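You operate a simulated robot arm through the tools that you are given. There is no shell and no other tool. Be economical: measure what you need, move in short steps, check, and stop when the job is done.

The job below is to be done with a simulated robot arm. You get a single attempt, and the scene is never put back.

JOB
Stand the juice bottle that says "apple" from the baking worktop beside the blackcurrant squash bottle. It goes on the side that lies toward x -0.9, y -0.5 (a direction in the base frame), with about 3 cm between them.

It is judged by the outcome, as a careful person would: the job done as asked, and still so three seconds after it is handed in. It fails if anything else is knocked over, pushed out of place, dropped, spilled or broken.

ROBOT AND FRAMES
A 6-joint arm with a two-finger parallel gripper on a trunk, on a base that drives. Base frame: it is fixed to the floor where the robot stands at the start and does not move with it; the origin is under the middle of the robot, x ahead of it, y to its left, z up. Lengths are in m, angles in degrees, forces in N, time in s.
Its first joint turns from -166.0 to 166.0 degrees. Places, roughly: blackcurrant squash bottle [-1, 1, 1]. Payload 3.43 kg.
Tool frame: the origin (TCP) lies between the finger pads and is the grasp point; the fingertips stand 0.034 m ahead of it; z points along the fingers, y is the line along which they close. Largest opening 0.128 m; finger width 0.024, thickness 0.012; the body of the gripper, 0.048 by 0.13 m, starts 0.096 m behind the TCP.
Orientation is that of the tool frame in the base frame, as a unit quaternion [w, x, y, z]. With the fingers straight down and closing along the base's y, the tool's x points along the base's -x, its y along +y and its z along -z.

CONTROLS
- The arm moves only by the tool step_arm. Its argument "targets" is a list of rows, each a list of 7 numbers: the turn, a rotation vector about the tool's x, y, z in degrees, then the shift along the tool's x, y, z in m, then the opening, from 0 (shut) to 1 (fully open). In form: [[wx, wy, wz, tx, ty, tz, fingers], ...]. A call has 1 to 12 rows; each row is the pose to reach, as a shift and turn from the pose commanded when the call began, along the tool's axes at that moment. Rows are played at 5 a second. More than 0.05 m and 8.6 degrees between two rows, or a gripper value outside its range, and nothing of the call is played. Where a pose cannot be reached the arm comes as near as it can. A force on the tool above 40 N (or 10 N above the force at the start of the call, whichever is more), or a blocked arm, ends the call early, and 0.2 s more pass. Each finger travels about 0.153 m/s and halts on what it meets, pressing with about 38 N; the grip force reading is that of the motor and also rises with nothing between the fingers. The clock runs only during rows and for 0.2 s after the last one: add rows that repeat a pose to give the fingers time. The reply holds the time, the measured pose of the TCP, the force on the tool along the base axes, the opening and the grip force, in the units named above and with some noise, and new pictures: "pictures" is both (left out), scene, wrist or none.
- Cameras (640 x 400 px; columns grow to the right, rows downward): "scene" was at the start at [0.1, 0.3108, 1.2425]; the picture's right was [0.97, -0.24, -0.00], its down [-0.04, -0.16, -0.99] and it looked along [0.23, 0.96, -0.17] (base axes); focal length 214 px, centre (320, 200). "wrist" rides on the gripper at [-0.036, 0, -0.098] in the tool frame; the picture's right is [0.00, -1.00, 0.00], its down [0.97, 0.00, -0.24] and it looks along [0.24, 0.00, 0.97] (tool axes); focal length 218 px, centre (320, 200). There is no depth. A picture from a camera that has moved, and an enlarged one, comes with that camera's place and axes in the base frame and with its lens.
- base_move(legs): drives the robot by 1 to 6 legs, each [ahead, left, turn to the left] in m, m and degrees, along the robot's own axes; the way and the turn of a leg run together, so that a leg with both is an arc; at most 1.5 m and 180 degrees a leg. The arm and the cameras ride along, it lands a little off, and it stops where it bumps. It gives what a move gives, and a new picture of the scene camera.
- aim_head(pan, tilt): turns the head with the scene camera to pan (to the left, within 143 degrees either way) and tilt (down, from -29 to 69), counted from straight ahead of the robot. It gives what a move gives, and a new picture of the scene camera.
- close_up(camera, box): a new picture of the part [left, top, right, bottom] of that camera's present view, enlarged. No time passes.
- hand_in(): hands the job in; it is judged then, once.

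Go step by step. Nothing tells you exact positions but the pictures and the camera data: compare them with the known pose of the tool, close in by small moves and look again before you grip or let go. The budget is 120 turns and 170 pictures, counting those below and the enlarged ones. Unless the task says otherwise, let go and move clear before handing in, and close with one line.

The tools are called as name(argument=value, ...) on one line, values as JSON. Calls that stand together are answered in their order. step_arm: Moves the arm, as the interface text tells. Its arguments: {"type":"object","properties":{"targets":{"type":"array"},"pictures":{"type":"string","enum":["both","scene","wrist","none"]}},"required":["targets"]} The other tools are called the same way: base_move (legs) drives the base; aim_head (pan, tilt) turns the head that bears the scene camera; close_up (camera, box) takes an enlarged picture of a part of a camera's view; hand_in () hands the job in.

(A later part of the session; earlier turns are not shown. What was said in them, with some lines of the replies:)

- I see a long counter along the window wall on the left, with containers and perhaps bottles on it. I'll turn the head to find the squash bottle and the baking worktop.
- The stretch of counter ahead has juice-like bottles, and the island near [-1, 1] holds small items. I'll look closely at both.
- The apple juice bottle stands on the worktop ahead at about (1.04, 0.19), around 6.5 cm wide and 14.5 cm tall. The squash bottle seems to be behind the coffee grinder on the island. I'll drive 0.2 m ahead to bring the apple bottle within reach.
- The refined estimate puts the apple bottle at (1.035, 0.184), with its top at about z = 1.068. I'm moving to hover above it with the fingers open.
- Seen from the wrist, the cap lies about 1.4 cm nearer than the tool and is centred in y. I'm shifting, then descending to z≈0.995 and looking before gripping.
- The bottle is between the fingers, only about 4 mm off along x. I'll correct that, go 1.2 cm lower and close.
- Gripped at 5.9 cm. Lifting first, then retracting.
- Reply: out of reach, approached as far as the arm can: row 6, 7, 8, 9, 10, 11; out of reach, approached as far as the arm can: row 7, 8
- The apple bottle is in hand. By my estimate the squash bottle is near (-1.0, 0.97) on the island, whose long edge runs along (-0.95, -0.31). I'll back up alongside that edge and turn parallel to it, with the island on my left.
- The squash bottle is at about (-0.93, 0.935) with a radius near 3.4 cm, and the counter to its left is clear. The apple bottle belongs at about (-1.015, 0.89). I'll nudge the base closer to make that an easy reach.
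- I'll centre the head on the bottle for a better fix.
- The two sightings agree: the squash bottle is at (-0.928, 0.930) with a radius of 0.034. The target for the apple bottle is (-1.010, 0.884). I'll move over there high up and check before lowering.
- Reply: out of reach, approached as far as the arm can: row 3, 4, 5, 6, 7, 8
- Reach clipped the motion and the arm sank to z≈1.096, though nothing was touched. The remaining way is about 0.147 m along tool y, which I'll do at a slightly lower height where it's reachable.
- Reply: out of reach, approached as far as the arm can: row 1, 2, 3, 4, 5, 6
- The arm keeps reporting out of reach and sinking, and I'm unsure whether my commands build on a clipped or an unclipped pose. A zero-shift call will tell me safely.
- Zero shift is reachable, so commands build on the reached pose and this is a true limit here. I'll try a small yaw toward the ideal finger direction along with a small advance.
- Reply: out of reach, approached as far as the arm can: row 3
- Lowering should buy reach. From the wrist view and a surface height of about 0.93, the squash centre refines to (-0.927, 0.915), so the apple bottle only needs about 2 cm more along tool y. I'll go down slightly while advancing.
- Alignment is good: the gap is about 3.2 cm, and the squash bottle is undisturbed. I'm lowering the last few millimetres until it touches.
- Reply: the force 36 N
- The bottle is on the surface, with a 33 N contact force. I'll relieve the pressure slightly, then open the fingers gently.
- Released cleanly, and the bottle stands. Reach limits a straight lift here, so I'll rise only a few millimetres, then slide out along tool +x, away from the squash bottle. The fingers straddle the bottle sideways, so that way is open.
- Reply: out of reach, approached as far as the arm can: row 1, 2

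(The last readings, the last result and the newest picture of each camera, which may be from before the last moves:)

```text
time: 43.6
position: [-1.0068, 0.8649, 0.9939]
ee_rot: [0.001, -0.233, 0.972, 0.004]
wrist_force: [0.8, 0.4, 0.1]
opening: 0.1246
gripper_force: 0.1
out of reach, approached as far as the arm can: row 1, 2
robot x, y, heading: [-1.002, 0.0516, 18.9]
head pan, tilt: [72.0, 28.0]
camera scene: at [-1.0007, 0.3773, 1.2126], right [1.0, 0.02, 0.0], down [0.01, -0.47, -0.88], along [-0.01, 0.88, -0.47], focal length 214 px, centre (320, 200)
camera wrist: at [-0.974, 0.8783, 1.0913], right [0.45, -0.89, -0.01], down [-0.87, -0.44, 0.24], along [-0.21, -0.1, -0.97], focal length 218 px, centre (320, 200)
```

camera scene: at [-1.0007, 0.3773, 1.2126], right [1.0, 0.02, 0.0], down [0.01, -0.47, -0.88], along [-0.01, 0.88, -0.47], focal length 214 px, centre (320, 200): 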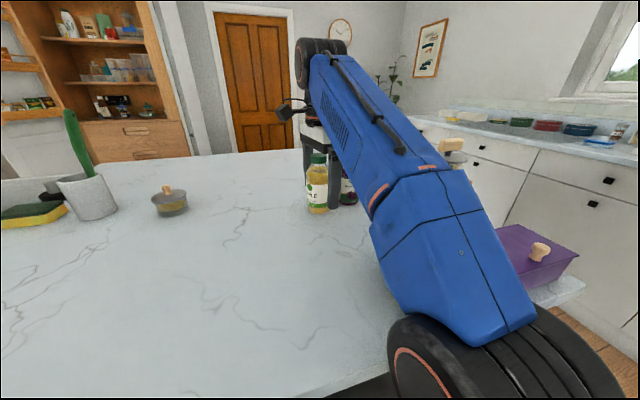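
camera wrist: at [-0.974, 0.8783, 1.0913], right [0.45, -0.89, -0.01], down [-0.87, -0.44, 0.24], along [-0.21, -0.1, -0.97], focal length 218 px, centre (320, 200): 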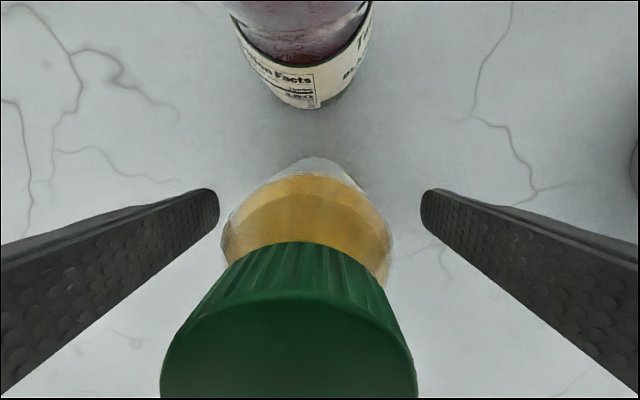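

A slight clip, as expected, with plenty of side clearance. Now sliding out along tool +x.

step_arm(targets=[[0, 0, 0, 0.015, 0.001, 0, 0.97], [0, 0, 0, 0.03, 0.002, 0, 0.97], [0, 0, 0, 0.045, 0.002, 0, 0.97]])

```text
time: 44.5
position: [-1.0477, 0.8453, 0.9937]
ee_rot: [0.0, -0.233, 0.972, 0.002]
wrist_force: [0.5, -0.9, -0.1]
opening: 0.124
gripper_force: 0.0
robot x, y, heading: [-1.0026, 0.0502, 19.2]
head pan, tilt: [72.0, 28.0]
camera scene: at [-1.0005, 0.3773, 1.2126], right [1.0, 0.02, 0.0], down [0.01, -0.47, -0.88], along [-0.01, 0.88, -0.47], focal length 214 px, centre (320, 200)
camera wrist: at [-1.0143, 0.8594, 1.0906], right [0.45, -0.89, 0.0], down [-0.87, -0.44, 0.24], along [-0.21, -0.1, -0.97], focal length 218 px, centre (320, 200)
```

scene: 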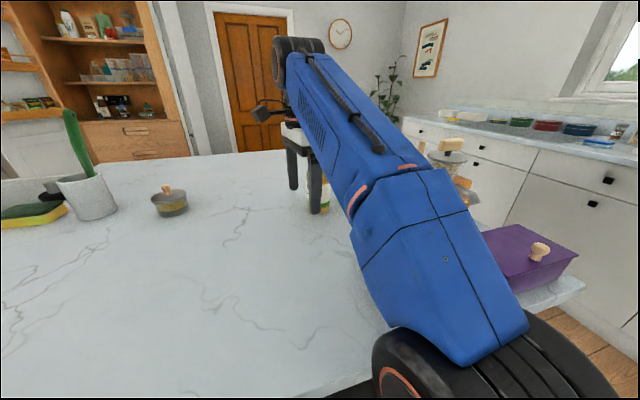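
wrist: 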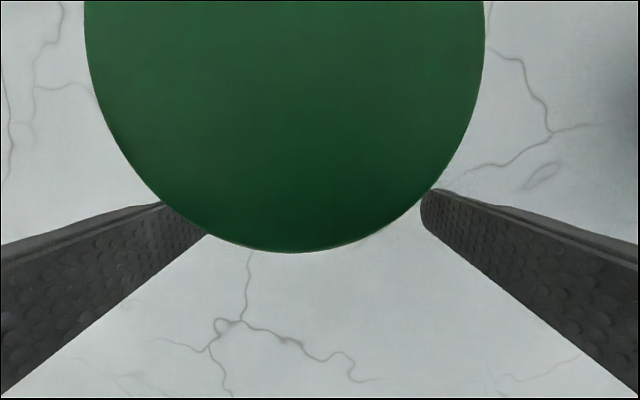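

The slide is going cleanly and was fully reachable. I'll go further, then draw back toward the robot.

step_arm(targets=[[0, 0, 0, 0.03, 0, 0, 0.97], [0, 0, 0, 0.06, 0, 0, 0.97], [0, 0, 0, 0.09, 0, 0, 0.97], [0, 0, 0, 0.12, -0.02, -0.01, 0.97], [0, 0, 0, 0.12, -0.06, -0.03, 0.97], [0, 0, 0, 0.12, -0.1, -0.05, 0.97], [0, 0, 0, 0.12, -0.14, -0.07, 0.97], [0, 0, 0, 0.12, -0.18, -0.09, 0.97]], pictures="scene")

close_up(camera="scene", box=[250, 80, 450, 240])

```text
time: 46.2
position: [-1.0692, 0.6724, 1.0273]
ee_rot: [0.014, -0.213, 0.976, -0.038]
wrist_force: [-2.4, 1.0, -2.1]
opening: 0.1242
gripper_force: 0.1
robot x, y, heading: [-1.0045, 0.0535, 19.1]
head pan, tilt: [72.0, 28.0]
camera scene: at [-0.9681, 0.3742, 1.2251], right [0.94, -0.34, 0.0], down [-0.12, -0.33, -0.94], along [0.32, 0.88, -0.35], focal length 214 px, centre (320, 200)
```

scene: 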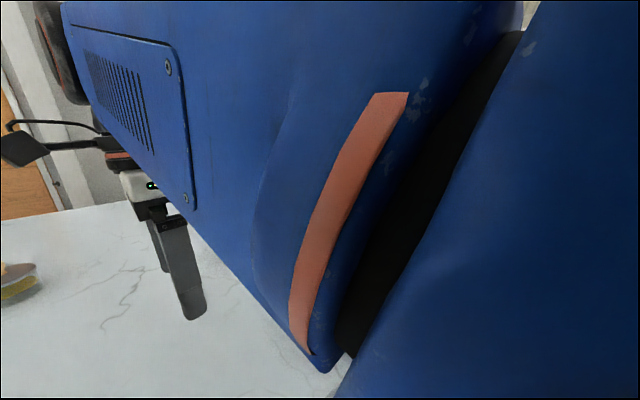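

```text
2.50 times, centred on (350, 160) of scene
camera zoom: at [-0.9681, 0.3742, 1.2251], right [0.94, -0.34, 0.0], down [-0.12, -0.33, -0.94], along [0.32, 0.88, -0.35], focal length 536 px, centre (245, 300)
```

zoom: 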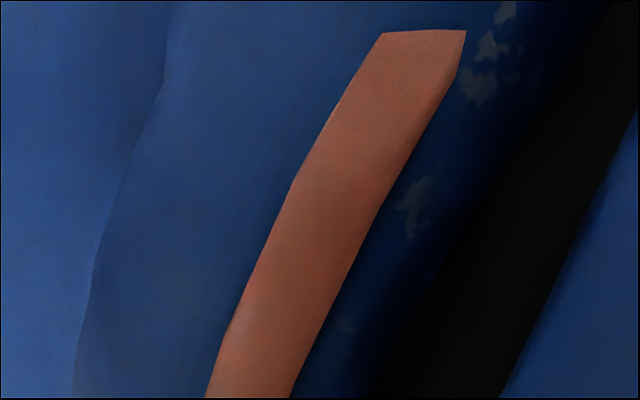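

The elbow pressed against my own head camera and turned it. I'll back the arm off upward and to the right, staying clear of the bowl and bottles.

step_arm(targets=[[0, 0, 0, -0.02, 0.01, -0.01, 0.97], [0, 0, 0, -0.04, 0.02, -0.02, 0.97], [0, 0, 0, -0.06, 0.02, -0.04, 0.97]])

```text
time: 47.0
position: [-1.029, 0.6693, 1.1209]
ee_rot: [-0.002, -0.234, 0.972, 0.008]
wrist_force: [-0.2, 0.7, -0.6]
opening: 0.1242
gripper_force: 0.1
out of reach, approached as far as the arm can: row 3
robot x, y, heading: [-1.0043, 0.0484, 18.7]
head pan, tilt: [72.0, 28.0]
camera scene: at [-0.9988, 0.3774, 1.2136], right [1.0, 0.0, 0.0], down [0.0, -0.46, -0.89], along [0.0, 0.89, -0.46], focal length 214 px, centre (320, 200)
camera wrist: at [-0.9959, 0.6815, 1.2196], right [0.46, -0.89, -0.02], down [-0.86, -0.45, 0.24], along [-0.22, -0.1, -0.97], focal length 218 px, centre (320, 200)
```

scene: 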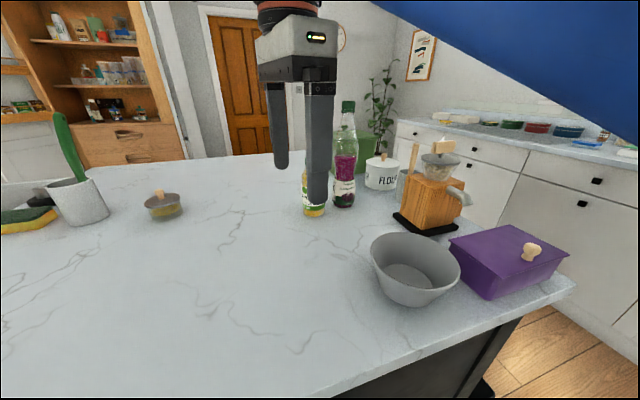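
wrist: 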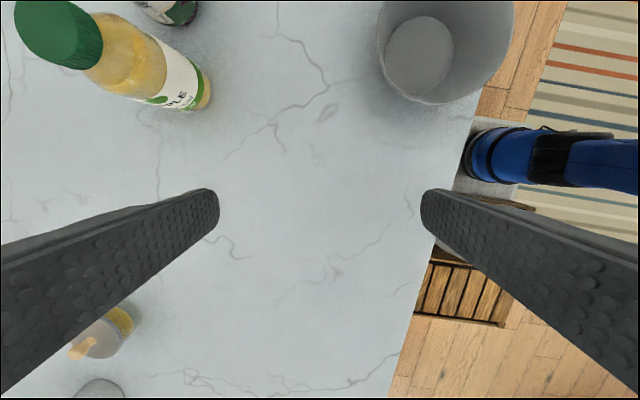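

Clear now, and both bottles are standing. I'll move the arm aside for an unobstructed check.

step_arm(targets=[[0, 0, 0, -0.02, -0.04, 0, 0.97], [0, 0, 0, -0.04, -0.08, 0, 0.97], [0, 0, 0, -0.065, -0.12, 0, 0.97], [0, 0, 0, -0.085, -0.158, 0, 0.97]], pictures="scene")

close_up(camera="scene", box=[260, 90, 460, 230])

```text
time: 48.0
position: [-0.8806, 0.5715, 1.1144]
ee_rot: [0.001, -0.234, 0.972, 0.004]
wrist_force: [-0.2, 0.4, -0.5]
opening: 0.1244
gripper_force: 0.1
robot x, y, heading: [-1.0018, 0.0494, 18.9]
head pan, tilt: [72.0, 28.0]
camera scene: at [-1.001, 0.3775, 1.2126], right [1.0, 0.02, 0.0], down [0.01, -0.47, -0.88], along [-0.02, 0.88, -0.47], focal length 214 px, centre (320, 200)
```

scene: 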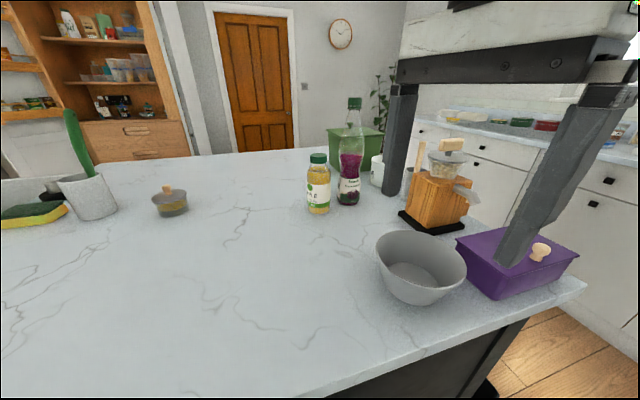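

```text
2.86 times, centred on (360, 160) of scene
camera zoom: at [-1.001, 0.3775, 1.2126], right [1.0, 0.02, 0.0], down [0.01, -0.47, -0.88], along [-0.02, 0.88, -0.47], focal length 613 px, centre (206, 314)
```

zoom: 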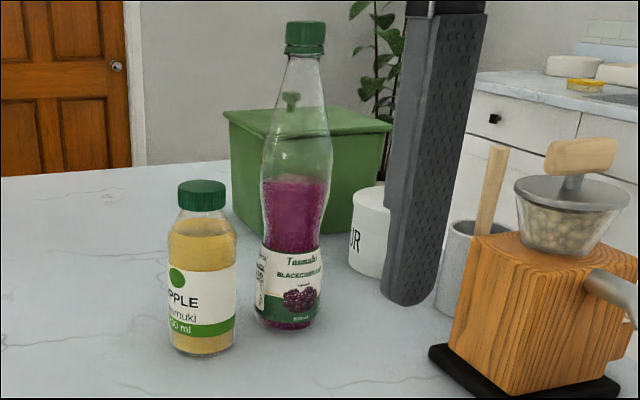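

The apple bottle stands about 3.2 cm from the blackcurrant squash bottle. The offset measures (-0.084, -0.048), which is the asked direction. The gripper is empty and clear, and everything else is in place, so I'm handing in.

hand_in()

```text
The job is handed in.
```

The apple juice bottle is standing beside the blackcurrant squash bottle, on the side toward (-0.9, -0.5) with a gap of about 3 cm, and the job is handed in.
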